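You operate a simulated robot arm through the tools that you are given. There is no shell and no other tool. Be economical: measure what you need, move in short steps, check, and stop when the job is done.

Carry out the task below with a simulated two-armed robot. There is one attempt and no reset: what you move stays moved.

TASK
Pick up the can that says "Grease" from the top of the teal bench with one hand, pass it to the other hand and put it in the bed of the seal tester. Set down upright: can.

The check looks at the end state, three seconds after you hand in, the way a careful person would. Anything else that was tipped, shoved, dropped, spilled or broken makes it a failure. A push-on lid holds only when it is set on centred and level and pressed home; a screw cap is set on level and turned clockwise until tight.

THE ROBOT
Two 7-joint arms with two-finger parallel grippers on one trunk, on a base that drives. Base frame: it is fixed to the floor where the robot stands at the start and does not move with it; the origin is under the middle of the robot, x ahead of it, y to its left, z up; the surface under the hand at the start is at about z = 800. Units: mm, rad, N and s.
The left shoulder is at the start at [-82, 119, 851], the right one opposite. With the tool pointing down near the work surface each hand reaches from about 160 to 580 mm from the robot's upright axis, wherever it stands, measured 20 degrees to its own side. Places, roughly: bed of the seal tester (15x15 cm) [-2980, -220, 880]. Payload 3.43 kg a hand.
The tool frame of a hand sits at the grasp point between the pads (the TCP): z along the fingers, y along the line on which they close. The tips reach 30 mm beyond it. Largest opening 94 mm; finger width 28, thickness 10; the body of the gripper, 50 by 96 mm, starts 55 mm behind the TCP.
Orientation is that of the tool frame in the base frame, as [roll, pitch, yaw] about the fixed x, y, z axes, in that order (R = Rz(yaw) Ry(pitch) Rx(roll)). With the fingers straight down and closing along the base's y, the tool's x points along the base's -x, its y along +y and its z along -z.

THE INTERFACE
- The arms move only by the tool servo_tool. It takes "left_commands", "right_commands" or both (then of equal length, played together; a hand with none holds still); each is a list of rows, each an object (a shift or turn left out is 0, a gripper value left out holds the last) with "dp": the shift along the tool's x, y, z in mm, a list of three; "turn": the turn, a rotation vector about the tool's x, y, z in rad, a list of three; "jaw": the gripper command, from -1 (shut) to 1 (fully open), values between in proportion. In form: [{"dp": [dx, dy, dz], "turn": [wx, wy, wz], "jaw": jaw}, ...]. A call has 1 to 10 rows; each row shifts and turns the commanded pose from where the row before left it, along the tool's axes as they then stand. A row lasts 0.2 s, in which the tool goes at most 50 mm and 0.15 rad; a call with a longer step from one row to the next is refused whole, and so is a gripper value outside its range. A pose out of reach is approached as far as the arm can. The call stops where the force on the tool passes 40 N (or 10 N more than at its start, if that is more) or the arm is blocked; 0.2 s more then pass. The fingers move at their own pace (about 153 mm/s each) and stop on an object; they squeeze with about 36 N. The grip force told is the motor's: it shows also when the fingers shut on nothing. Time passes only in rows, and 0.2 s behind the last, so rows that do not move let the fingers close. The reply holds the time, the measured pose of the TCP, the force on the tool along the base axes, the opening and the grip force, in the units named above and with some noise, with the torque about the TCP (base axes, N m) and any sound that the robot's microphone picked up.
- Cameras (640 x 400 px; columns grow to the right, rows downward): "scene" is now at [23.2, -35.4, 1549]; the picture's right is [-0.44, -0.90, 0.00], its down [-0.72, 0.35, -0.60] and it looks along [0.54, -0.26, -0.80] (base axes); focal length 296 px, centre (320, 200). "left" rides on the left gripper at [76, -14, -102] in its tool frame; the picture's right is [0.18, 0.98, 0.00], its down [-0.75, 0.14, -0.64] and it looks along [-0.63, 0.12, 0.77] (tool axes); focal length 243 px, centre (320, 200). "right" rides on the right gripper at [76, 14, -102] in its tool frame; the picture's right is [-0.18, 0.98, 0.00], its down [-0.75, -0.14, -0.64] and it looks along [-0.63, -0.12, 0.77] (tool axes); focal length 243 px, centre (320, 200). There is no depth. A picture from a camera that has moved, and an enlarged one, comes with that camera's place and axes in the base frame and with its lens. The place of the scene camera against the robot may be out by one fixed shift of up to 12 mm in any direction.
- capture(camera): a new picture of that camera. No time passes.
- move_column(by): slides the trunk up (or, below 0, down) by that many mm; the arms and the scene camera ride with it, the base frame stays. It gives what a move gives, with no picture.
- drive_base(legs): drives the robot by 1 to 6 legs, each [ahead, left, turn to the left] in mm, mm and rad, along the robot's own axes; the way and the turn of a leg run together, so that a leg with both is an arc; at most 1500 mm and 3.142 rad a leg. The arms and the cameras ride along, it lands a little off, and it stops where it bumps. It gives what a move gives.
- aim_head(pan, tilt): turns the head with the scene camera to pan (to the left, within 2.496 rad either way) and tilt (down, from -0.506 to 1.204), counted from straight ahead of the robot. It gives what a move gives.
- close_up(camera, box): a new picture of the part [left, top, right, bottom] of that camera's present view, enlarged. No time passes.
- job_done(): hands the job in; it is judged then, once.

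Go step by step. Nothing tells you exact positions but the pictures and the camera data: compare them with the known pose of the tool, close in by small moves and look again before you grip or let go. The budget is 120 turns and 88 pictures, counting those below and the enlarged ones. Unless the task says otherwise, let go and move clear before handing in, and close with one line.

The tools are called after "Call:" by a JSON object that holds its "op" and its "data". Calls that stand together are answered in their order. servo_tool: Moves the arms, as the interface text tells. Its arguments: {"type":"object","properties":{"left_commands":{"type":"array"},"right_commands":{"type":"array"}},"required":[]} The other tools are called the same way: move_column (by) slides the trunk up or down; drive_base (legs) drives the base; aim_head (pan, tilt) turns the head that bears the scene camera; capture (camera) takes a picture; close_up (camera, box) takes an enlarged picture of a part of a camera's view; job_done () hands the job in.

At the start:

```text
t: 0.0
left_tool_pos: [296.5, -0.7, 1145.0]
left_ee_rot: [3.141, -0.001, 3.141]
left_force: [0.1, 0.8, 0.3]
left_moment: [0.0, -0.04, -0.01]
left_opening: 93.7
left_gripper_force: 0.0
right_tool_pos: [319.7, -288.2, 1108.8]
right_ee_rot: [3.141, 0.001, 3.14]
right_force: [0.0, -0.2, 0.0]
right_moment: [0.01, -0.02, 0.0]
right_opening: 94.1
right_gripper_force: 0.0
trunk travel left (down, up): [-275.0, 60.0]
robot x, y, heading: [-0.6, -4.9, 0.004]
head pan, tilt: [-0.45, 0.923]
```

scene: 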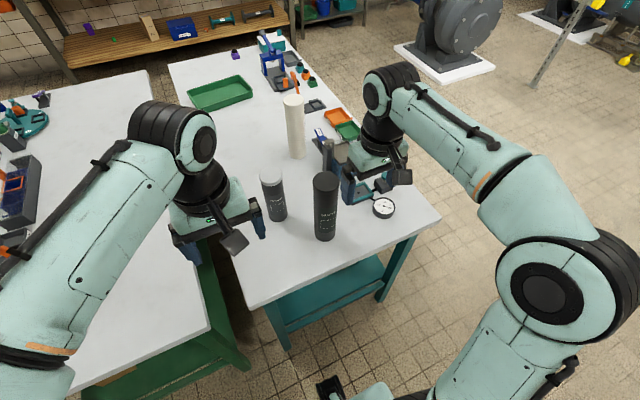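
right: 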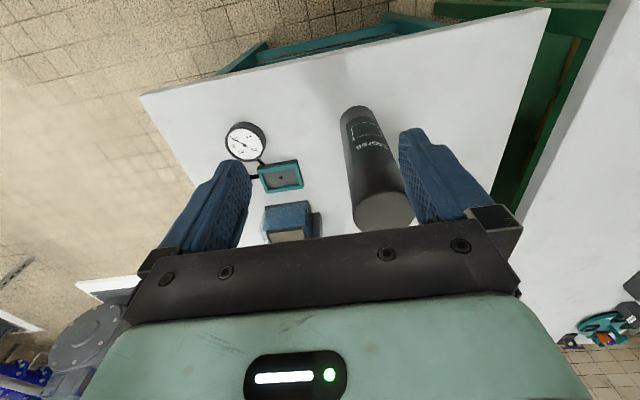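
left: 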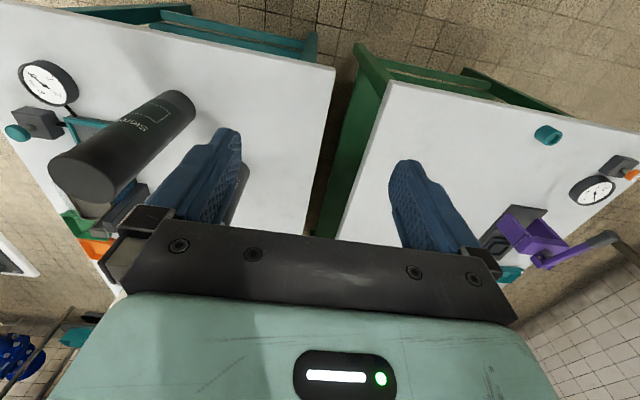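

I see three cylinders on the teal bench: black, grey and white. I'll zoom in to read their labels.

Call:
{"op": "close_up", "data": {"camera": "scene", "box": [240, 80, 400, 250]}}

Call:
{"op": "close_up", "data": {"camera": "right", "box": [320, 90, 440, 240]}}

```text
2.35 times, centred on (320, 165) of scene
camera zoom: at [23.2, -35.4, 1549.0], right [-0.44, -0.9, 0.0], down [-0.72, 0.35, -0.6], along [0.54, -0.26, -0.8], focal length 697 px, centre (320, 282)
```

zoom: 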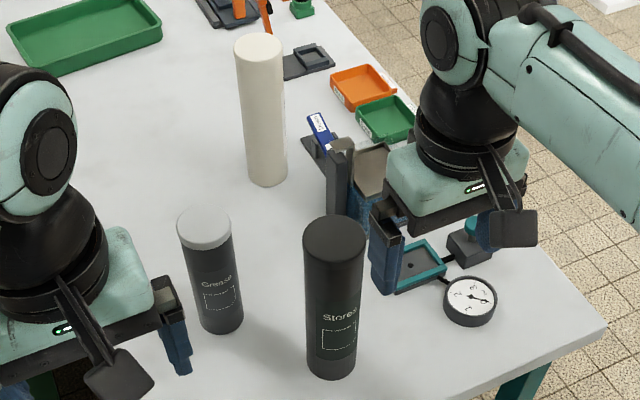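

```text
2.67 times, centred on (380, 165) of right
camera zoom: at [242.2, -273.8, 1212.1], right [0.18, 0.98, 0.0], down [0.75, -0.14, 0.64], along [0.63, -0.12, -0.77], focal length 647 px, centre (160, 293)
```

zoom: 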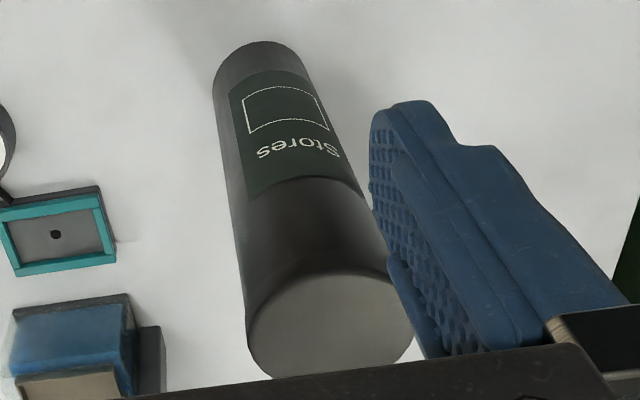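

The Grease can is the smaller one with the grey lid, at about (533, -138), about 55 mm in diameter and 185 mm tall. Before choosing the grips I'll turn the head and look back at the seal tester.

Call:
{"op": "aim_head", "data": {"pan": -2.49, "tilt": 0.25}}

Call:
{"op": "capture", "data": {"camera": "scene"}}

```text
t: 2.0
left_tool_pos: [297.1, -0.5, 1144.9]
left_ee_rot: [3.141, 0.001, -3.14]
left_force: [0.2, -0.4, -0.6]
left_moment: [-0.01, -0.04, -0.01]
left_opening: 94.2
left_gripper_force: 0.1
right_tool_pos: [319.1, -288.2, 1107.6]
right_ee_rot: [3.141, 0.001, -3.141]
right_force: [-0.3, -0.6, -0.5]
right_moment: [0.01, -0.02, 0.03]
right_opening: 94.0
right_gripper_force: 0.1
trunk travel left (down, up): [-275.0, 60.0]
robot x, y, heading: [0.1, -2.6, 0.0]
head pan, tilt: [-2.491, 0.25]
```

```text
82 pictures are left
camera scene: at [-117.9, -59.8, 1607.7], right [-0.61, 0.8, 0.0], down [0.2, 0.15, -0.97], along [-0.77, -0.59, -0.25], focal length 296 px, centre (320, 200)
```

scene: 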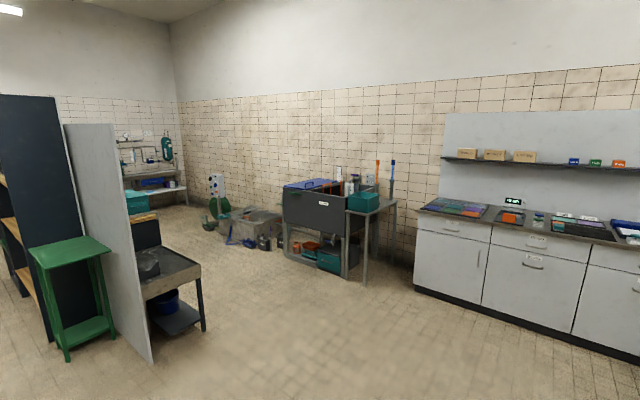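

Call:
{"op": "close_up", "data": {"camera": "scene", "box": [410, 140, 640, 280]}}

Call:
{"op": "close_up", "data": {"camera": "scene", "box": [480, 180, 580, 240]}}

```text
2.78 times, centred on (525, 210) of scene
camera zoom: at [-117.9, -59.8, 1607.7], right [-0.61, 0.8, 0.0], down [0.2, 0.15, -0.97], along [-0.77, -0.59, -0.25], focal length 824 px, centre (-250, 172)
```

zoom: 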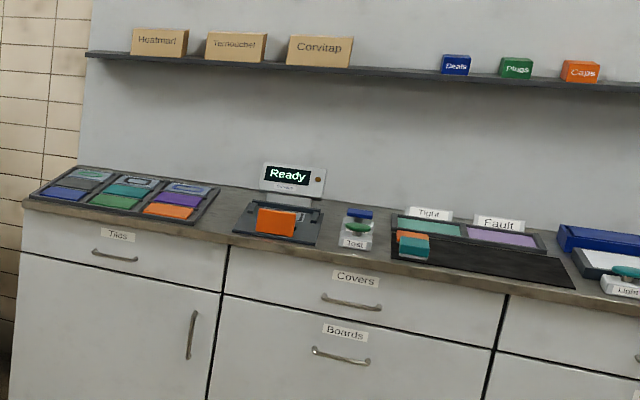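

```text
6.40 times, centred on (530, 210) of scene
camera zoom: at [-117.9, -59.8, 1607.7], right [-0.61, 0.8, 0.0], down [0.2, 0.15, -0.97], along [-0.77, -0.59, -0.25], focal length 1895 px, centre (-1024, 136)
```

zoom: 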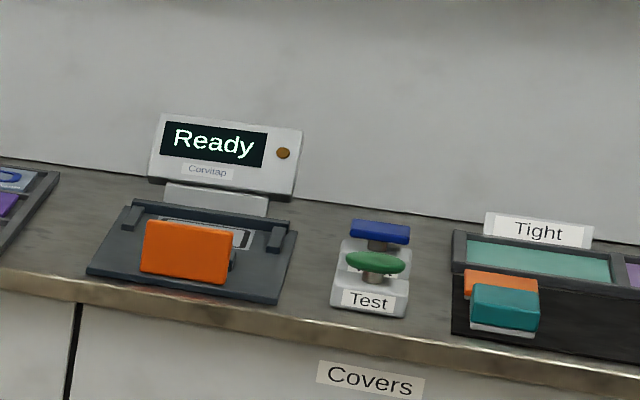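

The tester is on the counter behind me and is open from above, so I plan a side grip with the left hand and a top grip with the right to place. Next I'll look at the Grease can in detail.

Call:
{"op": "aim_head", "data": {"pan": -0.3, "tilt": 0.85}}

Call:
{"op": "capture", "data": {"camera": "scene"}}

Call:
{"op": "close_up", "data": {"camera": "scene", "box": [250, 140, 350, 240]}}

```text
t: 4.0
left_tool_pos: [296.5, -1.2, 1146.1]
left_ee_rot: [3.141, 0.0, 3.141]
left_force: [-0.5, 0.3, 1.4]
left_moment: [-0.02, 0.01, 0.01]
left_opening: 94.1
left_gripper_force: 0.1
right_tool_pos: [318.9, -286.9, 1109.1]
right_ee_rot: [-3.141, 0.0, 3.141]
right_force: [-0.6, 0.0, -0.5]
right_moment: [0.02, 0.02, -0.03]
right_opening: 93.9
right_gripper_force: 0.2
trunk travel left (down, up): [-275.0, 60.0]
robot x, y, heading: [-1.1, -2.8, -0.001]
head pan, tilt: [-0.3, 0.85]
```

```text
79 pictures are left
camera scene: at [31.1, -26.3, 1554.6], right [-0.3, -0.96, 0.0], down [-0.72, 0.22, -0.66], along [0.63, -0.2, -0.75], focal length 296 px, centre (320, 200)
```

scene: 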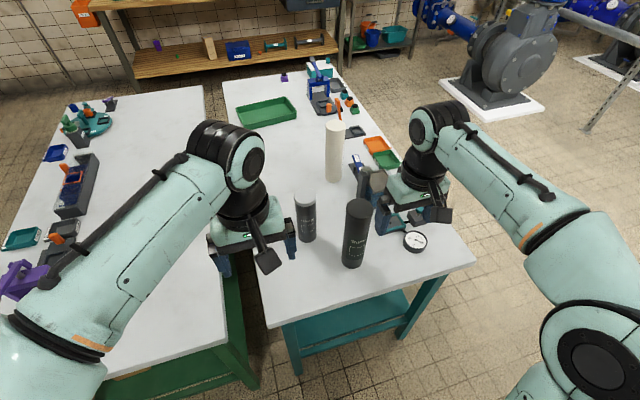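

```text
4.00 times, centred on (300, 190) of scene
camera zoom: at [31.1, -26.3, 1554.6], right [-0.3, -0.96, 0.0], down [-0.72, 0.22, -0.66], along [0.63, -0.2, -0.75], focal length 1184 px, centre (400, 240)
```

zoom: 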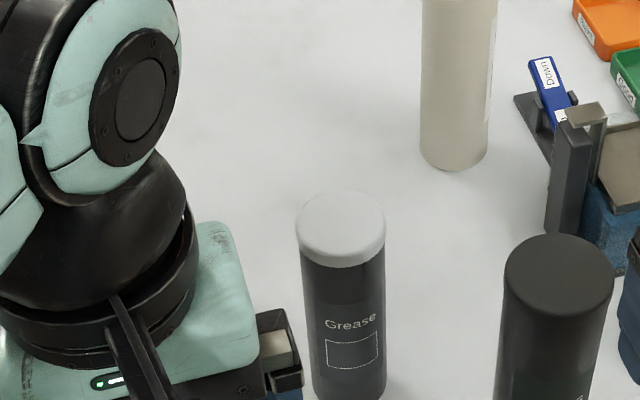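

The Grease can is at about (535, -143) and stands from z 800 to 980. I'll turn the left hand to point forward, right and 30° below horizontal while it's still high up.

Call:
{"op": "servo_tool", "data": {"left_commands": [{"turn": [0, 0, 0.1455], "jaw": 1}, {"turn": [0, 0, 0.1455]}, {"turn": [0, 0, 0.1455]}, {"turn": [0, -0.1496, 0]}, {"turn": [0, -0.1496, 0]}, {"turn": [0, -0.1496, 0]}, {"turn": [0, -0.1496, 0]}, {"turn": [0, -0.1496, 0]}, {"turn": [0, -0.1496, 0]}, {"turn": [0, -0.1496, 0]}]}}

Call:
{"op": "capture", "data": {"camera": "left"}}

```text
t: 6.2
left_tool_pos: [297.1, -1.7, 1146.7]
left_ee_rot: [-3.137, 1.049, 2.705]
left_force: [-0.2, 0.7, -0.1]
left_moment: [0.01, 0.0, -0.06]
left_opening: 93.9
left_gripper_force: 0.1
right_tool_pos: [317.9, -287.1, 1108.6]
right_ee_rot: [3.141, 0.0, 3.141]
right_force: [0.2, -0.4, 0.3]
right_moment: [-0.02, 0.01, 0.0]
right_opening: 94.1
right_gripper_force: 0.1
trunk travel left (down, up): [-275.0, 60.0]
robot x, y, heading: [1.7, -2.2, 0.002]
head pan, tilt: [-0.3, 0.85]
```

```text
77 pictures are left
camera left: at [175.4, 39.4, 1130.6], right [0.33, 0.93, -0.16], down [-0.1, 0.21, 0.97], along [0.94, -0.31, 0.16], focal length 243 px, centre (320, 200)
```

left: 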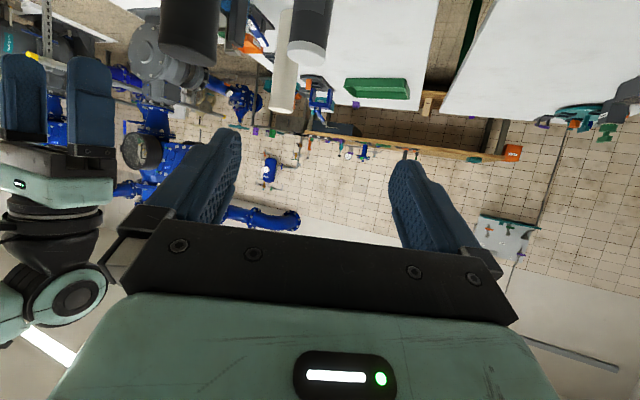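

The left camera agrees with the scene camera, so the can is at about (534, -140). I'll move the left hand to a pre-grasp pose 120 mm short of it.

Call:
{"op": "servo_tool", "data": {"left_commands": [{"dp": [15.8, -4.3, 41.6]}, {"dp": [15.8, -4.3, 41.6]}, {"dp": [15.8, -4.3, 41.6]}, {"dp": [15.8, -4.3, 41.6]}, {"dp": [15.8, -4.3, 41.6]}, {"dp": [15.8, -4.3, 41.6]}, {}]}}

Call:
{"op": "capture", "data": {"camera": "left"}}

Call:
{"op": "capture", "data": {"camera": "scene"}}

```text
t: 7.8
left_tool_pos: [438.1, -96.4, 938.3]
left_ee_rot: [-3.14, 1.049, 2.705]
left_force: [-0.8, 0.0, -0.1]
left_moment: [0.0, 0.0, 0.01]
left_opening: 94.0
left_gripper_force: 0.1
right_tool_pos: [317.9, -287.1, 1110.0]
right_ee_rot: [-3.14, 0.001, 3.14]
right_force: [-0.6, 0.1, 0.9]
right_moment: [0.01, -0.03, 0.0]
right_opening: 94.0
right_gripper_force: 0.0
trunk travel left (down, up): [-275.0, 60.0]
robot x, y, heading: [-1.2, 1.4, -0.003]
head pan, tilt: [-0.3, 0.85]
```

```text
76 pictures are left
camera left: at [316.5, -55.5, 922.7], right [0.33, 0.93, -0.16], down [-0.1, 0.2, 0.97], along [0.94, -0.31, 0.16], focal length 243 px, centre (320, 200)
```

left: 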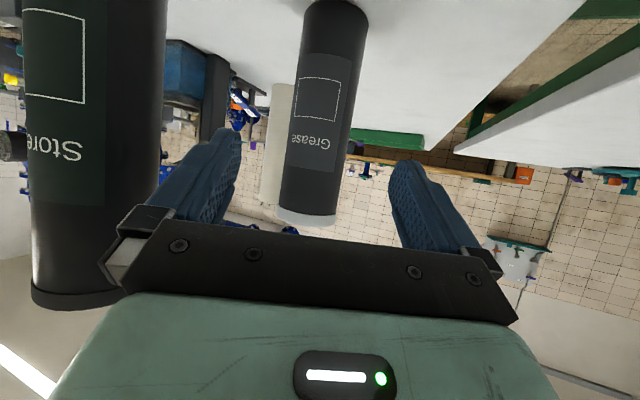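

```text
75 pictures are left
camera scene: at [30.3, -26.1, 1554.6], right [-0.3, -0.96, 0.0], down [-0.72, 0.22, -0.66], along [0.63, -0.2, -0.75], focal length 296 px, centre (320, 200)
```

scene: 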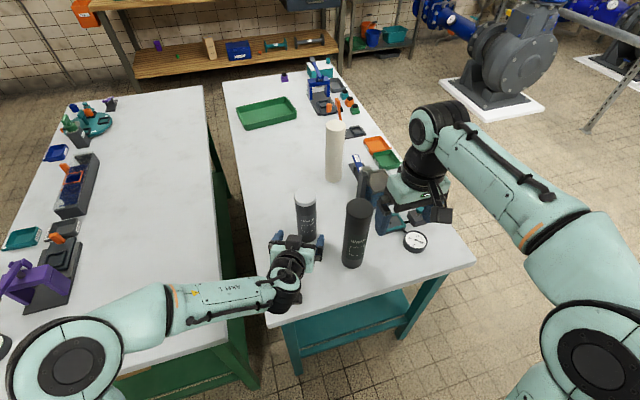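

The can sits on the left tool's axis, about 109 mm ahead horizontally. I'll advance along the fingers and then look before closing.

Call:
{"op": "servo_tool", "data": {"left_commands": [{"dp": [0, 0, 24]}, {"dp": [0, 0, 24]}, {"dp": [0, 0, 24]}, {"dp": [0, 0, 23]}, {"dp": [0, 0, 22]}, {}]}}

Call:
{"op": "capture", "data": {"camera": "left"}}

Call:
{"op": "close_up", "data": {"camera": "scene", "box": [230, 160, 390, 290]}}

```text
t: 9.2
left_tool_pos: [531.7, -138.1, 879.2]
left_ee_rot: [3.141, 1.048, 2.705]
left_force: [0.0, 0.5, -0.2]
left_moment: [0.01, 0.02, 0.01]
left_opening: 94.0
left_gripper_force: 0.1
right_tool_pos: [318.1, -285.9, 1108.0]
right_ee_rot: [-3.142, -0.001, -3.141]
right_force: [-0.3, 0.2, 0.1]
right_moment: [0.02, -0.02, 0.01]
right_opening: 93.9
right_gripper_force: 0.1
trunk travel left (down, up): [-275.0, 60.0]
robot x, y, heading: [0.1, -2.6, -0.002]
head pan, tilt: [-0.3, 0.85]
```

```text
74 pictures are left
camera left: at [410.5, -97.1, 864.2], right [0.33, 0.93, -0.16], down [-0.1, 0.2, 0.97], along [0.94, -0.31, 0.16], focal length 243 px, centre (320, 200)
```

left: 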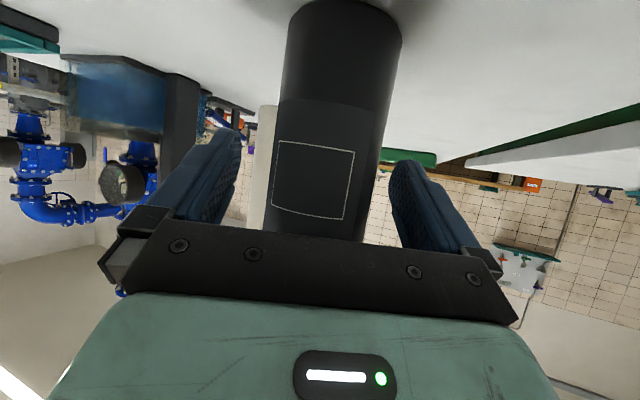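

```text
3.08 times, centred on (310, 225) of scene
camera zoom: at [30.8, -26.1, 1554.6], right [-0.3, -0.96, 0.0], down [-0.72, 0.22, -0.66], along [0.63, -0.2, -0.75], focal length 911 px, centre (351, 123)
```

zoom: 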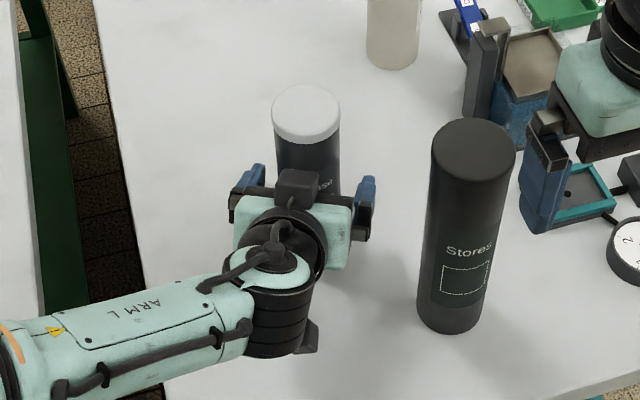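

The can is centred between the pads, so I'll close the left gripper.

Call:
{"op": "servo_tool", "data": {"left_commands": [{"jaw": -1}, {}, {}, {}]}}

Call:
{"op": "capture", "data": {"camera": "left"}}

```text
t: 10.2
left_tool_pos: [530.9, -137.3, 878.1]
left_ee_rot: [3.141, 1.047, 2.706]
left_force: [1.6, 0.2, 0.2]
left_moment: [-0.04, -0.03, 0.06]
left_opening: 60.9
left_gripper_force: 36.1
right_tool_pos: [319.3, -287.5, 1107.9]
right_ee_rot: [3.141, 0.001, -3.141]
right_force: [0.6, -0.4, 0.2]
right_moment: [0.01, -0.02, 0.0]
right_opening: 93.7
right_gripper_force: 0.1
trunk travel left (down, up): [-275.0, 60.0]
robot x, y, heading: [-4.0, -0.6, 0.001]
head pan, tilt: [-0.3, 0.85]
```

```text
72 pictures are left
camera left: at [410.6, -97.0, 864.2], right [0.33, 0.93, -0.16], down [-0.1, 0.2, 0.97], along [0.94, -0.31, 0.16], focal length 243 px, centre (320, 200)
```

left: 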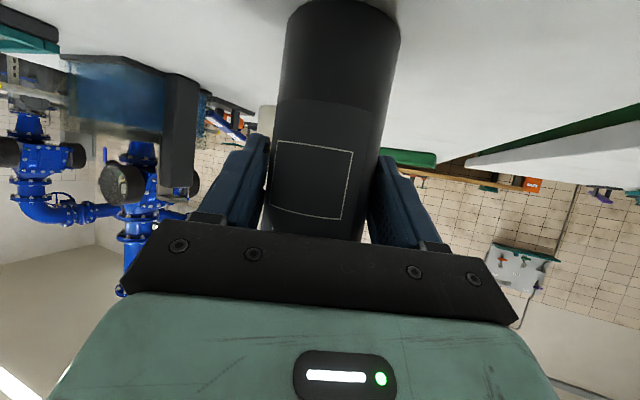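

The left hand has the can, which measures 61 mm across. Next I'll lift it straight up.

Call:
{"op": "servo_tool", "data": {"left_commands": [{"dp": [-8.66, 0, -5]}, {"dp": [-17.3, 0, -10]}, {"dp": [-34.6, 0, -20]}, {"dp": [-34.6, 0, -20]}, {"dp": [-34.6, 0, -20]}, {"dp": [-34.6, 0, -20]}, {}]}}

Call:
{"op": "capture", "data": {"camera": "scene"}}

```text
t: 11.8
left_tool_pos: [529.8, -138.3, 1068.9]
left_ee_rot: [-3.141, 1.045, 2.704]
left_force: [0.7, -0.2, -3.4]
left_moment: [-0.01, 0.03, -0.02]
left_opening: 60.6
left_gripper_force: 36.1
right_tool_pos: [321.4, -287.5, 1109.2]
right_ee_rot: [3.141, 0.001, 3.141]
right_force: [1.2, 0.7, -0.3]
right_moment: [0.05, -0.02, 0.01]
right_opening: 94.0
right_gripper_force: 0.0
trunk travel left (down, up): [-275.0, 60.0]
robot x, y, heading: [0.5, -2.0, 0.003]
head pan, tilt: [-0.3, 0.85]
```

```text
71 pictures are left
camera scene: at [31.7, -26.3, 1554.5], right [-0.3, -0.96, 0.0], down [-0.72, 0.22, -0.66], along [0.63, -0.2, -0.75], focal length 296 px, centre (320, 200)
```

scene: 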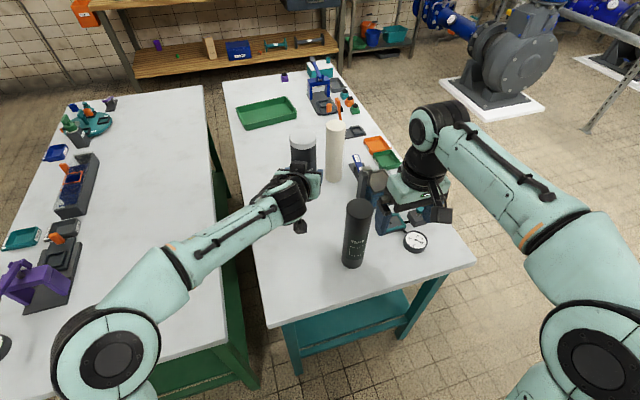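

The lift is clean and the can weighs about 350 g. I'll bring it back between the arms for the handover.

Call:
{"op": "servo_tool", "data": {"left_commands": [{"dp": [25.4, 8.65, -17.6]}, {"dp": [25.4, 8.65, -17.6]}, {"dp": [25.4, 8.65, -17.6]}, {"dp": [25.4, 8.65, -17.6]}, {"dp": [25.4, 8.65, -17.6]}, {"dp": [25.4, 8.65, -17.6]}, {}]}}

Call:
{"op": "aim_head", "data": {"pan": -0.1, "tilt": 0.9}}

Call:
{"op": "capture", "data": {"camera": "scene"}}

Call:
{"op": "capture", "data": {"camera": "right"}}

```text
t: 13.4
left_tool_pos: [399.8, -18.4, 990.4]
left_ee_rot: [-3.141, 1.047, 2.705]
left_force: [0.7, 0.3, -4.2]
left_moment: [0.01, 0.02, 0.03]
left_opening: 60.8
left_gripper_force: 35.7
right_tool_pos: [319.5, -287.8, 1108.1]
right_ee_rot: [-3.141, 0.0, -3.141]
right_force: [-0.2, 0.2, -0.3]
right_moment: [0.02, 0.0, 0.0]
right_opening: 94.2
right_gripper_force: 0.1
trunk travel left (down, up): [-275.0, 60.0]
robot x, y, heading: [-0.6, -3.8, -0.001]
head pan, tilt: [-0.3, 0.85]
```

```text
t: 14.2
left_tool_pos: [401.3, -19.1, 992.0]
left_ee_rot: [3.14, 1.046, 2.707]
left_force: [0.1, -0.5, -3.3]
left_moment: [0.04, 0.02, 0.0]
left_opening: 60.8
left_gripper_force: 36.5
right_tool_pos: [319.2, -288.2, 1107.9]
right_ee_rot: [-3.141, -0.001, -3.141]
right_force: [0.5, -1.0, -0.4]
right_moment: [-0.01, 0.03, -0.01]
right_opening: 94.2
right_gripper_force: 0.1
trunk travel left (down, up): [-275.0, 60.0]
robot x, y, heading: [2.4, 2.3, -0.003]
head pan, tilt: [-0.099, 0.901]
```

```text
70 pictures are left
camera scene: at [31.7, -10.7, 1550.7], right [-0.1, -0.99, 0.0], down [-0.78, 0.08, -0.62], along [0.62, -0.06, -0.78], focal length 296 px, centre (320, 200)
```

scene: 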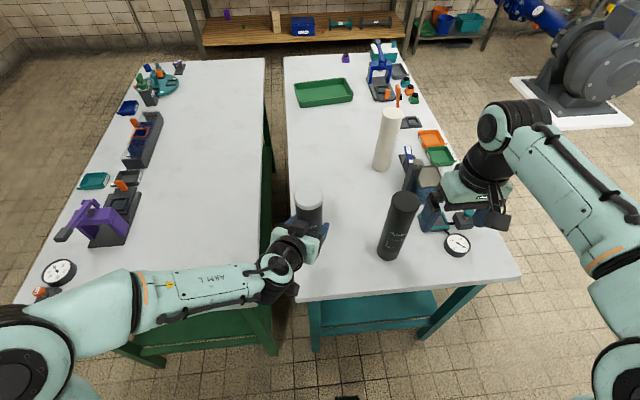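

```text
69 pictures are left
camera right: at [242.4, -273.8, 1212.1], right [0.18, 0.98, 0.0], down [0.75, -0.14, 0.64], along [0.63, -0.12, -0.77], focal length 243 px, centre (320, 200)
```

right: 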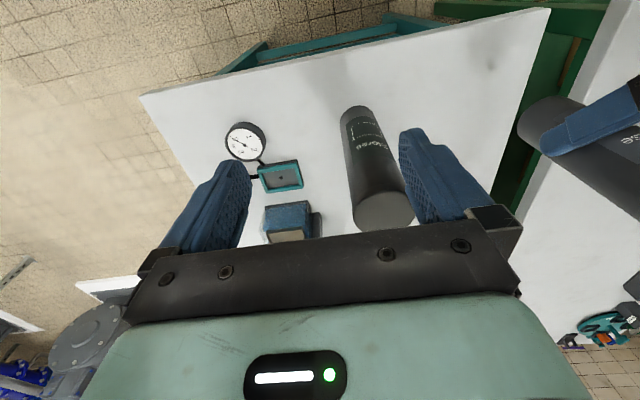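

The can is at about (407, -22) with its top near z 1095. I'll raise the right hand and bring it over the can.

Call:
{"op": "servo_tool", "data": {"right_commands": [{"dp": [0, 0, -40], "jaw": 1}, {"dp": [0, 0, -40]}, {"dp": [-14.6, 44.3, 0]}, {"dp": [-14.6, 44.3, 0]}, {"dp": [-14.6, 44.3, 0]}, {"dp": [-14.6, 44.3, 0]}, {"dp": [-14.6, 44.3, 0]}, {"dp": [-14.6, 44.3, 0]}, {}]}}

Call:
{"op": "capture", "data": {"camera": "right"}}

Call:
{"op": "capture", "data": {"camera": "scene"}}

```text
t: 16.1
left_tool_pos: [401.7, -19.4, 991.3]
left_ee_rot: [3.14, 1.048, 2.705]
left_force: [0.7, -0.6, -3.9]
left_moment: [0.04, 0.01, 0.0]
left_opening: 61.0
left_gripper_force: 36.1
right_tool_pos: [390.8, -47.8, 1194.3]
right_ee_rot: [-3.136, 0.003, -3.135]
right_force: [0.5, 0.0, 0.6]
right_moment: [-0.02, 0.01, -0.01]
right_opening: 93.9
right_gripper_force: 0.1
right hand out of reach, approached as far as the arm can: row 8
trunk travel left (down, up): [-275.0, 60.0]
robot x, y, heading: [1.8, 1.7, 0.002]
head pan, tilt: [-0.099, 0.901]
```

```text
68 pictures are left
camera right: at [313.4, -34.1, 1298.4], right [0.18, 0.98, -0.01], down [0.75, -0.13, 0.64], along [0.63, -0.12, -0.77], focal length 243 px, centre (320, 200)
```

right: 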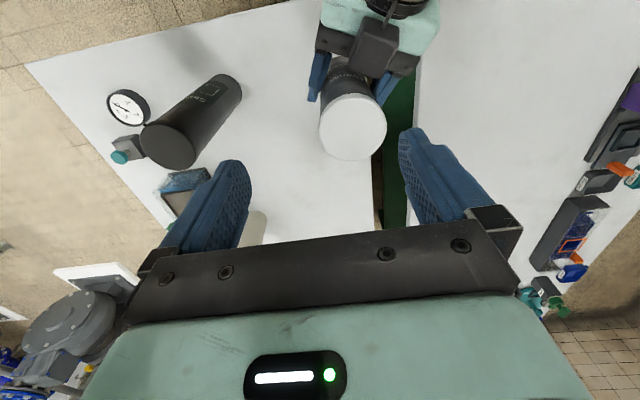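

```text
67 pictures are left
camera scene: at [32.1, -10.9, 1550.7], right [-0.1, -0.99, 0.0], down [-0.78, 0.08, -0.62], along [0.62, -0.06, -0.78], focal length 296 px, centre (320, 200)
```

scene: 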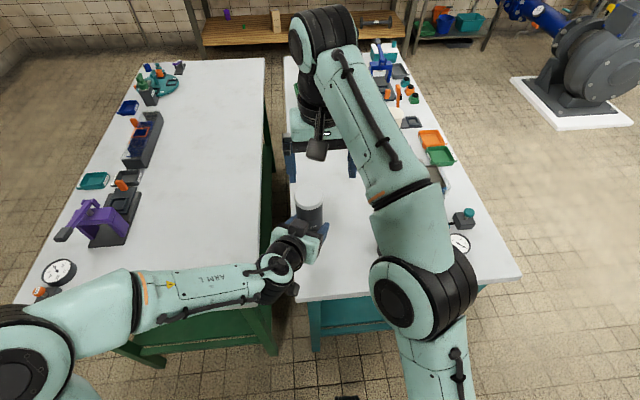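

The right arm ran out of reach at this height. I'll bring the left hand lower and closer, then the right, and check the measured poses.

Call:
{"op": "servo_tool", "data": {"left_commands": [{"dp": [20, -21, 0.5]}, {"dp": [20, -21, 0.5]}, {"dp": [18, -21, 0.5]}, {}, {}, {}], "right_commands": [{}, {}, {}, {"dp": [17, -10, 25]}, {"dp": [17, -10, 25]}, {}]}}

Call:
{"op": "capture", "data": {"camera": "right"}}

```text
t: 17.6
left_tool_pos: [350.6, -66.2, 940.6]
left_ee_rot: [-3.141, 1.047, 2.705]
left_force: [0.5, 0.4, -3.3]
left_moment: [-0.01, 0.04, -0.01]
left_opening: 60.4
left_gripper_force: 35.8
right_tool_pos: [356.8, -69.5, 1143.5]
right_ee_rot: [-3.14, 0.0, -3.142]
right_force: [0.5, 0.0, 0.2]
right_moment: [-0.01, -0.03, 0.0]
right_opening: 94.2
right_gripper_force: 0.1
trunk travel left (down, up): [-275.0, 60.0]
robot x, y, heading: [2.2, 0.5, 0.002]
head pan, tilt: [-0.099, 0.901]
```

```text
66 pictures are left
camera right: at [279.6, -55.1, 1247.9], right [0.18, 0.98, 0.0], down [0.75, -0.14, 0.64], along [0.63, -0.12, -0.77], focal length 243 px, centre (320, 200)
```

right: 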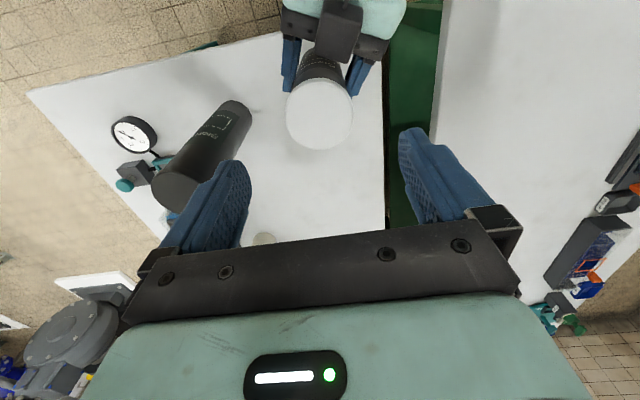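

The right hand is now aligned above the lid. Before descending I'll check the dark block on top of the left gripper for clearance.

Call:
{"op": "close_up", "data": {"camera": "right", "box": [250, 0, 430, 160]}}

Call:
{"op": "close_up", "data": {"camera": "scene", "box": [240, 130, 400, 300]}}

```text
2.50 times, centred on (340, 80) of right
camera zoom: at [279.6, -55.1, 1247.9], right [0.18, 0.98, 0.0], down [0.75, -0.14, 0.64], along [0.63, -0.12, -0.77], focal length 606 px, centre (270, 500)
```

zoom: 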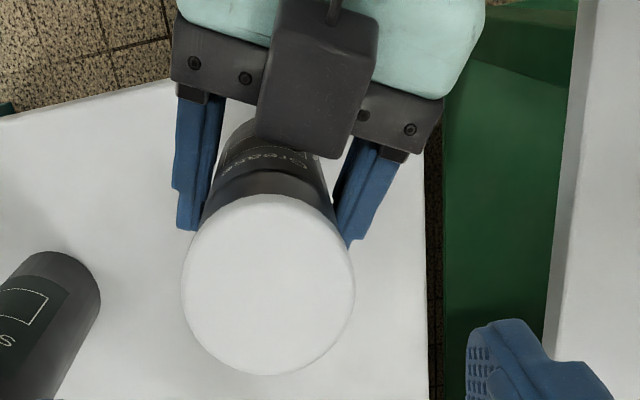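

```text
2.35 times, centred on (320, 215) of scene
camera zoom: at [31.9, -10.3, 1550.7], right [-0.1, -1.0, 0.0], down [-0.78, 0.08, -0.62], along [0.62, -0.06, -0.78], focal length 697 px, centre (320, 165)
```

zoom: 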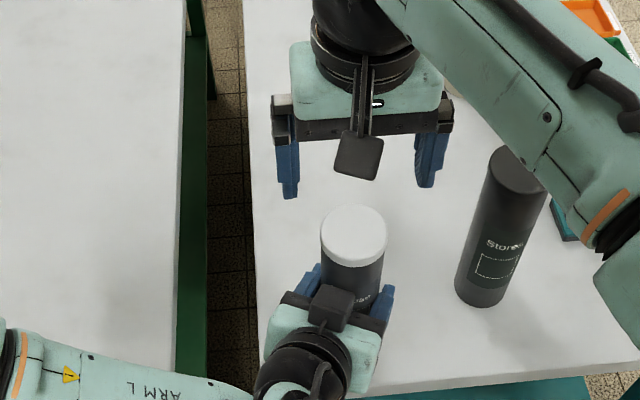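

The left gripper has a block on its upper side that would crowd a straight-down right hand. I'll turn the left hand so it comes in from the left, and have the right hand lean away to the right.

Call:
{"op": "servo_tool", "data": {"left_commands": [{}, {}, {}, {"turn": [0.126, 0, 0.0727]}, {"turn": [0.126, 0, 0.0727]}, {"turn": [0.126, 0, 0.0727]}, {"turn": [0.126, 0, 0.0727]}, {"turn": [0.126, 0, 0.0727]}, {"turn": [0.126, 0, 0.0727]}, {}], "right_commands": [{"dp": [0, -35, -10]}, {"dp": [0, -35, -10]}, {"dp": [0, -35, -5]}, {"turn": [0, 0, 0.1454]}, {"turn": [0, 0, 0.1454]}, {"turn": [0, 0, 0.1454]}, {"turn": [0, 0, 0.1454]}, {"turn": [0, 0, 0.1454]}, {"turn": [0, 0, 0.1454]}, {"turn": [0, 0, 0.1454]}]}}

Call:
{"op": "capture", "data": {"camera": "scene"}}

```text
t: 19.8
left_tool_pos: [350.4, -65.7, 941.5]
left_ee_rot: [3.141, 1.046, 1.833]
left_force: [0.3, -0.1, -4.1]
left_moment: [0.01, -0.01, -0.02]
left_opening: 60.6
left_gripper_force: 36.4
right_tool_pos: [356.8, -172.3, 1168.1]
right_ee_rot: [-3.141, -0.001, 2.122]
right_force: [0.0, 0.4, 0.1]
right_moment: [0.03, 0.0, 0.01]
right_opening: 94.1
right_gripper_force: 0.1
trunk travel left (down, up): [-275.0, 60.0]
robot x, y, heading: [-1.1, 0.8, 0.003]
head pan, tilt: [-0.099, 0.901]
```

```text
63 pictures are left
camera scene: at [31.7, -10.0, 1550.7], right [-0.1, -1.0, 0.0], down [-0.78, 0.08, -0.62], along [0.62, -0.06, -0.78], focal length 296 px, centre (320, 200)
```

scene: 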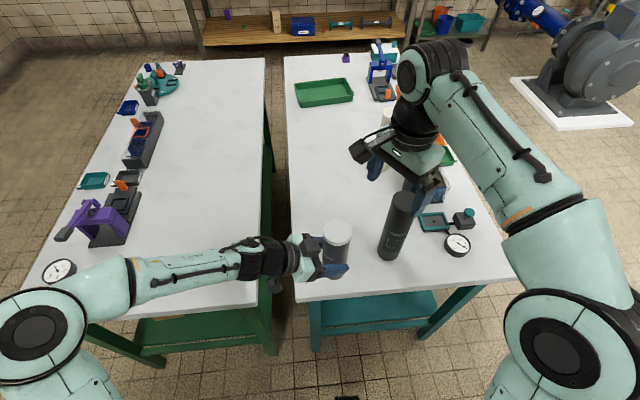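

Call:
{"op": "servo_tool", "data": {"right_commands": [{"turn": [0, 0, 0.1454]}, {"turn": [0, 0, 0.1436]}, {"turn": [0, 0.1454, 0]}, {"turn": [0, 0.1454, 0]}, {"turn": [0, 0.1454, 0]}, {}]}}

Call:
{"op": "capture", "data": {"camera": "right"}}

Call:
{"op": "close_up", "data": {"camera": "scene", "box": [240, 100, 480, 300]}}

```text
t: 21.1
left_tool_pos: [349.5, -66.5, 940.0]
left_ee_rot: [-3.141, 1.047, 1.833]
left_force: [0.6, 0.7, -3.4]
left_moment: [0.03, 0.01, 0.01]
left_opening: 60.7
left_gripper_force: 35.6
right_tool_pos: [356.6, -174.1, 1168.0]
right_ee_rot: [-3.141, -0.437, 1.834]
right_force: [-0.4, -0.2, -0.1]
right_moment: [0.0, 0.03, -0.01]
right_opening: 94.2
right_gripper_force: 0.0
trunk travel left (down, up): [-275.0, 60.0]
robot x, y, heading: [1.4, -0.9, 0.002]
head pan, tilt: [-0.099, 0.901]
```

```text
62 pictures are left
camera right: at [363.0, -145.7, 1295.0], right [0.99, 0.1, -0.08], down [0.11, -0.96, 0.26], along [-0.05, -0.27, -0.96], focal length 243 px, centre (320, 200)
```

right: 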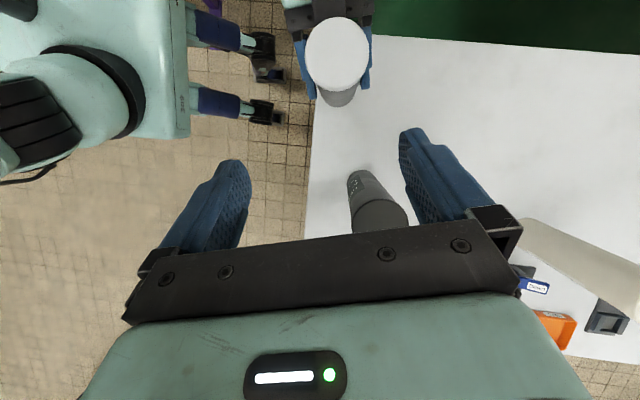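

```text
2.00 times, centred on (360, 200) of scene
camera zoom: at [31.6, -10.3, 1550.7], right [-0.1, -1.0, 0.0], down [-0.78, 0.08, -0.62], along [0.62, -0.06, -0.78], focal length 592 px, centre (240, 200)
```

zoom: 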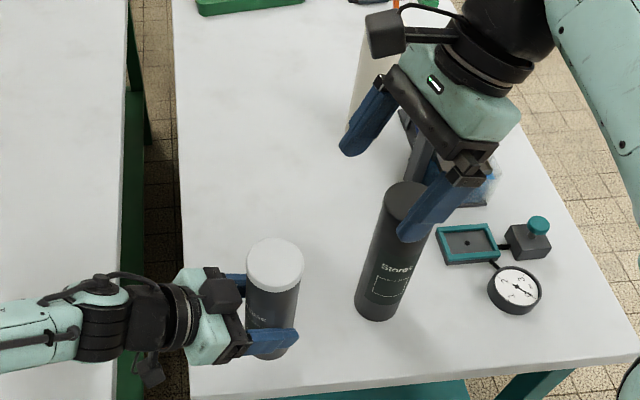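

Both views put the can axis at about (352, -74). I'll move the right hand to a pre-grasp point along its tilted axis.

Call:
{"op": "servo_tool", "data": {"right_commands": [{"dp": [7.3, 7.1, 24.7]}, {"dp": [7.3, 7.1, 24.7]}, {"dp": [7.3, 7.1, 24.7]}, {}]}}

Call:
{"op": "capture", "data": {"camera": "right"}}

Call:
{"op": "close_up", "data": {"camera": "scene", "box": [240, 100, 480, 300]}}

```text
t: 22.1
left_tool_pos: [350.7, -65.8, 939.4]
left_ee_rot: [3.14, 1.048, 1.832]
left_force: [0.7, 0.4, -3.8]
left_moment: [0.01, -0.03, -0.05]
left_opening: 60.8
left_gripper_force: 36.4
right_tool_pos: [363.8, -118.4, 1110.3]
right_ee_rot: [3.141, -0.438, 1.835]
right_force: [0.6, 0.2, -0.3]
right_moment: [0.02, 0.04, 0.02]
right_opening: 94.1
right_gripper_force: 0.1
trunk travel left (down, up): [-275.0, 60.0]
robot x, y, heading: [-2.1, -2.9, 0.001]
head pan, tilt: [-0.099, 0.901]
```

```text
60 pictures are left
camera right: at [370.3, -91.1, 1236.7], right [0.99, 0.1, -0.08], down [0.11, -0.96, 0.26], along [-0.05, -0.27, -0.96], focal length 243 px, centre (320, 200)
```

right: 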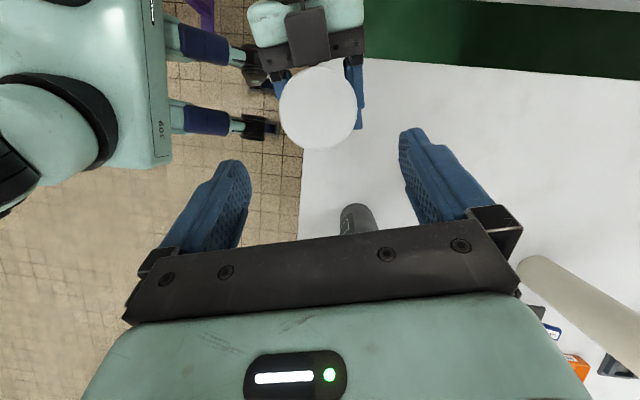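

```text
2.00 times, centred on (360, 200) of scene
camera zoom: at [31.6, -10.8, 1550.7], right [-0.1, -1.0, 0.0], down [-0.78, 0.08, -0.62], along [0.62, -0.06, -0.78], focal length 592 px, centre (240, 200)
```

zoom: 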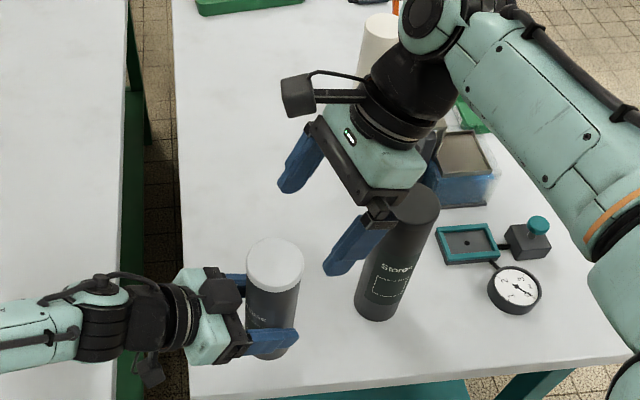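

Aligned: the lid is at (353, -74). I'll go halfway down along the tool axis and check.

Call:
{"op": "servo_tool", "data": {"right_commands": [{"dp": [0, 0, 20]}, {"dp": [0, 0, 20]}, {"dp": [0, 0, 20]}, {"dp": [0, 0, 10]}, {}]}}

Call:
{"op": "capture", "data": {"camera": "right"}}

Call:
{"op": "close_up", "data": {"camera": "scene", "box": [240, 140, 440, 300]}}

```text
t: 23.4
left_tool_pos: [349.7, -66.1, 940.3]
left_ee_rot: [3.141, 1.048, 1.834]
left_force: [-0.5, -0.4, -3.6]
left_moment: [0.02, 0.02, -0.01]
left_opening: 60.4
left_gripper_force: 36.2
right_tool_pos: [356.0, -90.7, 1046.8]
right_ee_rot: [3.141, -0.435, 1.833]
right_force: [1.1, -0.5, 0.0]
right_moment: [0.01, -0.03, 0.02]
right_opening: 94.1
right_gripper_force: 0.1
trunk travel left (down, up): [-275.0, 60.0]
robot x, y, heading: [3.1, 0.4, -0.002]
head pan, tilt: [-0.099, 0.901]
```

```text
58 pictures are left
camera right: at [361.9, -62.9, 1172.5], right [0.99, 0.1, -0.08], down [0.11, -0.96, 0.26], along [-0.05, -0.27, -0.96], focal length 243 px, centre (320, 200)
```

right: 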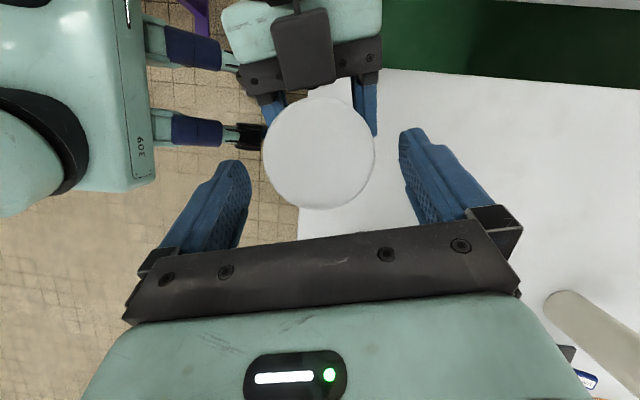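

```text
2.50 times, centred on (340, 220) of scene
camera zoom: at [31.7, -10.6, 1550.7], right [-0.1, -1.0, 0.0], down [-0.78, 0.08, -0.62], along [0.62, -0.06, -0.78], focal length 740 px, centre (270, 150)
```

zoom: 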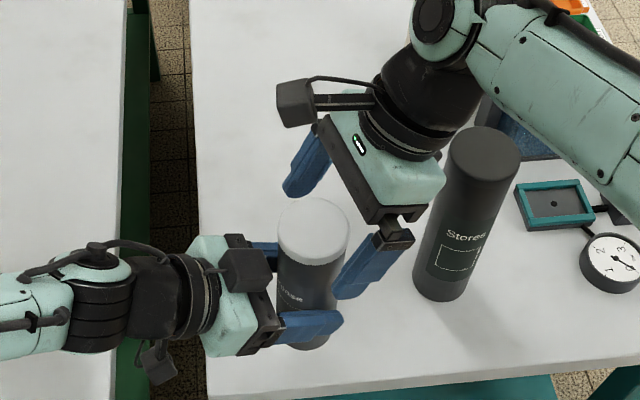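

The fit looks clear and centred. I'll finish the descent and close the right hand.

Call:
{"op": "servo_tool", "data": {"right_commands": [{"dp": [0, 0, 14]}, {"dp": [0, 0, 14]}, {"dp": [0, 0, 12]}, {}]}}

Call:
{"op": "capture", "data": {"camera": "right"}}

Call:
{"op": "close_up", "data": {"camera": "scene", "box": [240, 140, 440, 300]}}

```text
t: 24.4
left_tool_pos: [348.9, -65.4, 939.8]
left_ee_rot: [3.14, 1.047, 1.833]
left_force: [-1.3, 0.4, -3.3]
left_moment: [0.04, 0.0, 0.03]
left_opening: 60.7
left_gripper_force: 36.3
right_tool_pos: [351.2, -73.1, 1011.7]
right_ee_rot: [3.141, -0.436, 1.834]
right_force: [1.1, 0.3, -0.4]
right_moment: [0.0, -0.03, -0.02]
right_opening: 93.8
right_gripper_force: 0.0
trunk travel left (down, up): [-275.0, 60.0]
robot x, y, heading: [-0.6, 2.1, 0.003]
head pan, tilt: [-0.099, 0.901]
```

```text
56 pictures are left
camera right: at [358.7, -45.0, 1137.6], right [0.99, 0.1, -0.08], down [0.11, -0.96, 0.26], along [-0.05, -0.27, -0.96], focal length 243 px, centre (320, 200)
```

right: 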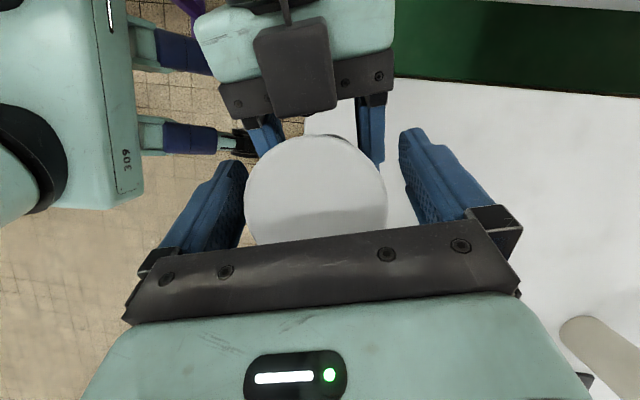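

```text
2.50 times, centred on (340, 220) of scene
camera zoom: at [31.7, -10.7, 1550.7], right [-0.1, -1.0, 0.0], down [-0.78, 0.08, -0.62], along [0.62, -0.06, -0.78], focal length 740 px, centre (270, 150)
```

zoom: 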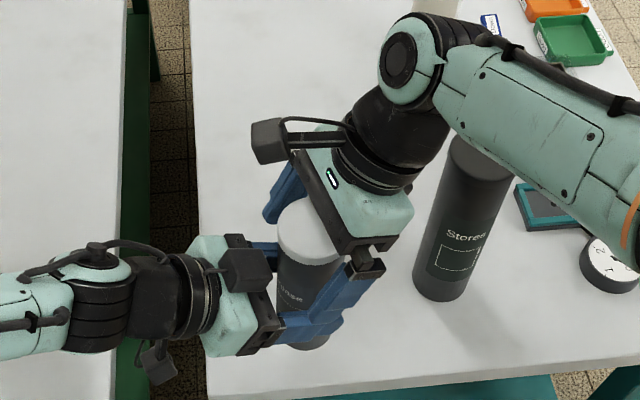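

Call:
{"op": "servo_tool", "data": {"right_commands": [{"jaw": -1}, {}, {}, {}]}}

Call:
{"op": "capture", "data": {"camera": "right"}}

```text
t: 25.4
left_tool_pos: [350.1, -64.9, 940.1]
left_ee_rot: [-3.141, 1.046, 1.83]
left_force: [3.4, -0.9, -3.7]
left_moment: [0.06, 0.07, 0.05]
left_opening: 60.6
left_gripper_force: 35.6
right_tool_pos: [352.9, -73.2, 1011.4]
right_ee_rot: [-3.141, -0.437, 1.836]
right_force: [-2.7, 0.6, 0.7]
right_moment: [-0.02, 0.2, 0.01]
right_opening: 61.1
right_gripper_force: 35.9
trunk travel left (down, up): [-275.0, 60.0]
robot x, y, heading: [-1.9, 0.3, 0.002]
head pan, tilt: [-0.099, 0.901]
```

```text
54 pictures are left
camera right: at [358.8, -45.1, 1137.7], right [0.99, 0.1, -0.08], down [0.11, -0.96, 0.26], along [-0.05, -0.27, -0.96], focal length 243 px, centre (320, 200)
```

right: 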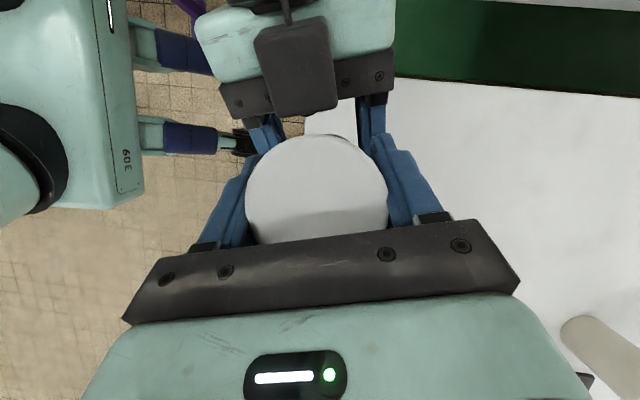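

Both hands hold the can. Next I'll open the left and withdraw it horizontally.

Call:
{"op": "servo_tool", "data": {"left_commands": [{"jaw": 1}, {}, {}, {"dp": [10, 0, -17.3]}, {"dp": [15, 0, -26]}, {"dp": [20, 0, -34.6]}, {"dp": [20, 0, -34.6]}, {}]}}

Call:
{"op": "capture", "data": {"camera": "scene"}}

Call:
{"op": "capture", "data": {"camera": "left"}}

```text
t: 27.1
left_tool_pos: [316.0, 59.4, 940.6]
left_ee_rot: [3.141, 1.046, 1.833]
left_force: [0.0, 0.9, 0.1]
left_moment: [0.01, -0.02, 0.01]
left_opening: 94.1
left_gripper_force: 0.0
right_tool_pos: [352.4, -72.7, 1012.5]
right_ee_rot: [3.141, -0.436, 1.834]
right_force: [0.4, 0.4, 0.9]
right_moment: [-0.01, 0.01, 0.02]
right_opening: 61.4
right_gripper_force: 35.9
trunk travel left (down, up): [-275.0, 60.0]
robot x, y, heading: [-1.6, 1.1, 0.002]
head pan, tilt: [-0.099, 0.901]
```

```text
53 pictures are left
camera scene: at [31.9, -11.0, 1550.7], right [-0.1, -0.99, 0.0], down [-0.78, 0.08, -0.62], along [0.62, -0.06, -0.78], focal length 296 px, centre (320, 200)
```

scene: 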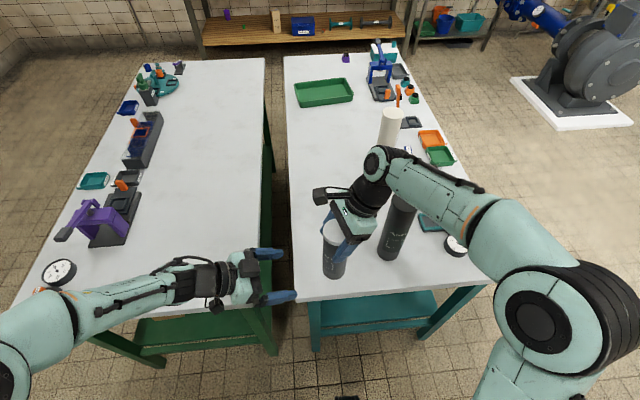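

```text
52 pictures are left
camera left: at [269.8, 177.1, 926.2], right [0.93, 0.34, -0.16], down [0.09, 0.21, 0.97], along [0.37, -0.92, 0.16], focal length 243 px, centre (320, 200)
```

left: 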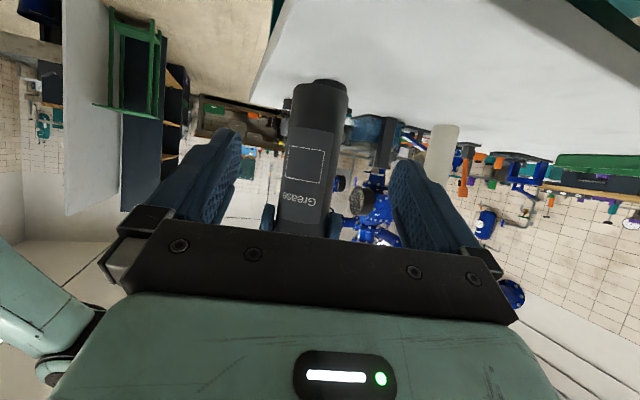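

The handover is done and the right hand holds the can alone. I'll raise both hands, and look back-left before driving.

Call:
{"op": "servo_tool", "data": {"left_commands": [{"dp": [-34.6, 0, -20]}, {"dp": [-34.6, 0, -20]}, {"dp": [-34.6, 0, -20]}, {"dp": [-34.6, 0, -20]}, {}], "right_commands": [{"dp": [8.46, 0, -18.1]}, {"dp": [8.46, 0, -18.1]}, {"dp": [8.46, 0, -18.1]}, {"dp": [8.46, 0, -18.1]}, {}]}}

Call:
{"op": "aim_head", "data": {"pan": 2.49, "tilt": 0.5}}

Call:
{"op": "capture", "data": {"camera": "scene"}}

Call:
{"op": "capture", "data": {"camera": "right"}}

```text
t: 28.4
left_tool_pos: [319.8, 59.4, 1100.4]
left_ee_rot: [-3.14, 1.048, 1.834]
left_force: [-0.6, 0.5, 1.1]
left_moment: [-0.02, 0.01, 0.01]
left_opening: 93.8
left_gripper_force: 0.0
right_tool_pos: [352.4, -73.7, 1092.0]
right_ee_rot: [-3.142, -0.436, 1.835]
right_force: [0.4, -0.2, -3.0]
right_moment: [-0.03, 0.02, -0.01]
right_opening: 60.9
right_gripper_force: 35.6
trunk travel left (down, up): [-275.0, 60.0]
robot x, y, heading: [0.7, -1.0, 0.001]
head pan, tilt: [-0.099, 0.901]
```

```text
t: 30.7
left_tool_pos: [319.5, 59.7, 1099.1]
left_ee_rot: [-3.141, 1.047, 1.834]
left_force: [-0.3, 0.4, -0.3]
left_moment: [0.01, -0.04, -0.04]
left_opening: 94.0
left_gripper_force: 0.0
right_tool_pos: [351.5, -72.5, 1092.6]
right_ee_rot: [-3.141, -0.435, 1.834]
right_force: [0.4, 0.0, -3.6]
right_moment: [0.01, -0.03, 0.0]
right_opening: 60.9
right_gripper_force: 35.7
trunk travel left (down, up): [-275.0, 60.0]
robot x, y, heading: [0.7, -0.2, -0.002]
head pan, tilt: [2.491, 0.499]
```

```text
51 pictures are left
camera scene: at [-115.7, 52.0, 1584.5], right [0.61, 0.8, 0.0], down [0.38, -0.29, -0.88], along [-0.7, 0.53, -0.48], focal length 296 px, centre (320, 200)
```

scene: 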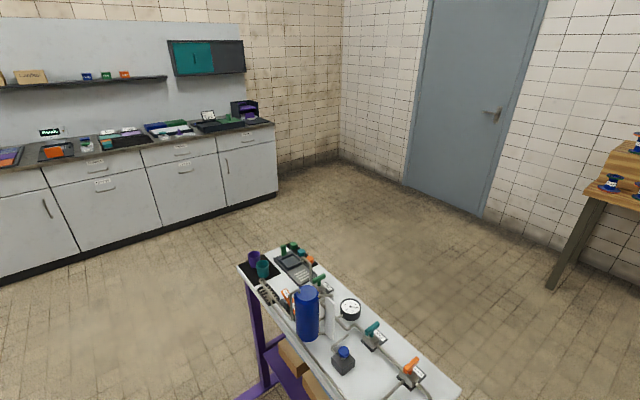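

```text
50 pictures are left
camera right: at [358.2, -45.3, 1218.8], right [0.99, 0.1, -0.08], down [0.11, -0.96, 0.26], along [-0.05, -0.27, -0.96], focal length 243 px, centre (320, 200)
```

right: 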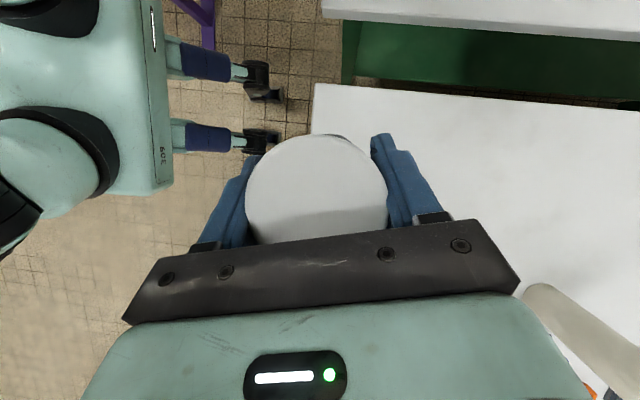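

The way back is clear on the right, and a purple bench sits behind me on the left. I'll back out diagonally to the right, then turn around.

Call:
{"op": "drive_base", "data": {"legs": [[-220, -130, 0], [-300, -300, 0]]}}

Call:
{"op": "capture", "data": {"camera": "scene"}}

```text
t: 35.4
left_tool_pos: [-210.5, -371.2, 1101.2]
left_ee_rot: [-3.14, 1.048, 1.83]
left_force: [0.7, 0.6, -0.4]
left_moment: [-0.01, 0.03, 0.02]
left_opening: 94.0
left_gripper_force: 0.0
right_tool_pos: [-178.8, -503.6, 1092.6]
right_ee_rot: [3.142, -0.435, 1.832]
right_force: [-0.2, 0.1, -3.1]
right_moment: [0.02, 0.0, -0.01]
right_opening: 60.6
right_gripper_force: 35.2
trunk travel left (down, up): [-275.0, 60.0]
robot x, y, heading: [-530.5, -431.8, 0.001]
head pan, tilt: [2.491, 0.499]
```

```text
49 pictures are left
camera scene: at [-645.7, -377.5, 1584.6], right [0.61, 0.79, 0.0], down [0.38, -0.29, -0.88], along [-0.7, 0.53, -0.48], focal length 296 px, centre (320, 200)
```

scene: 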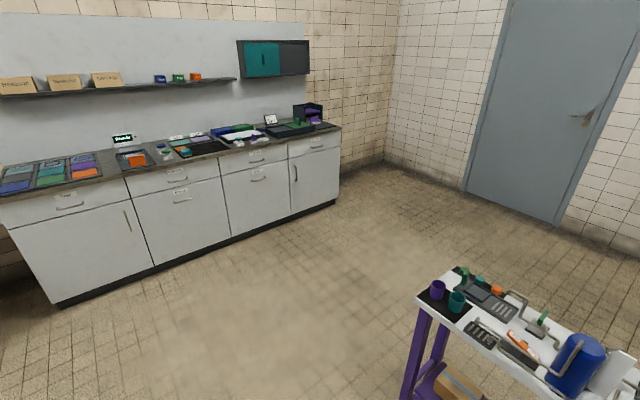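

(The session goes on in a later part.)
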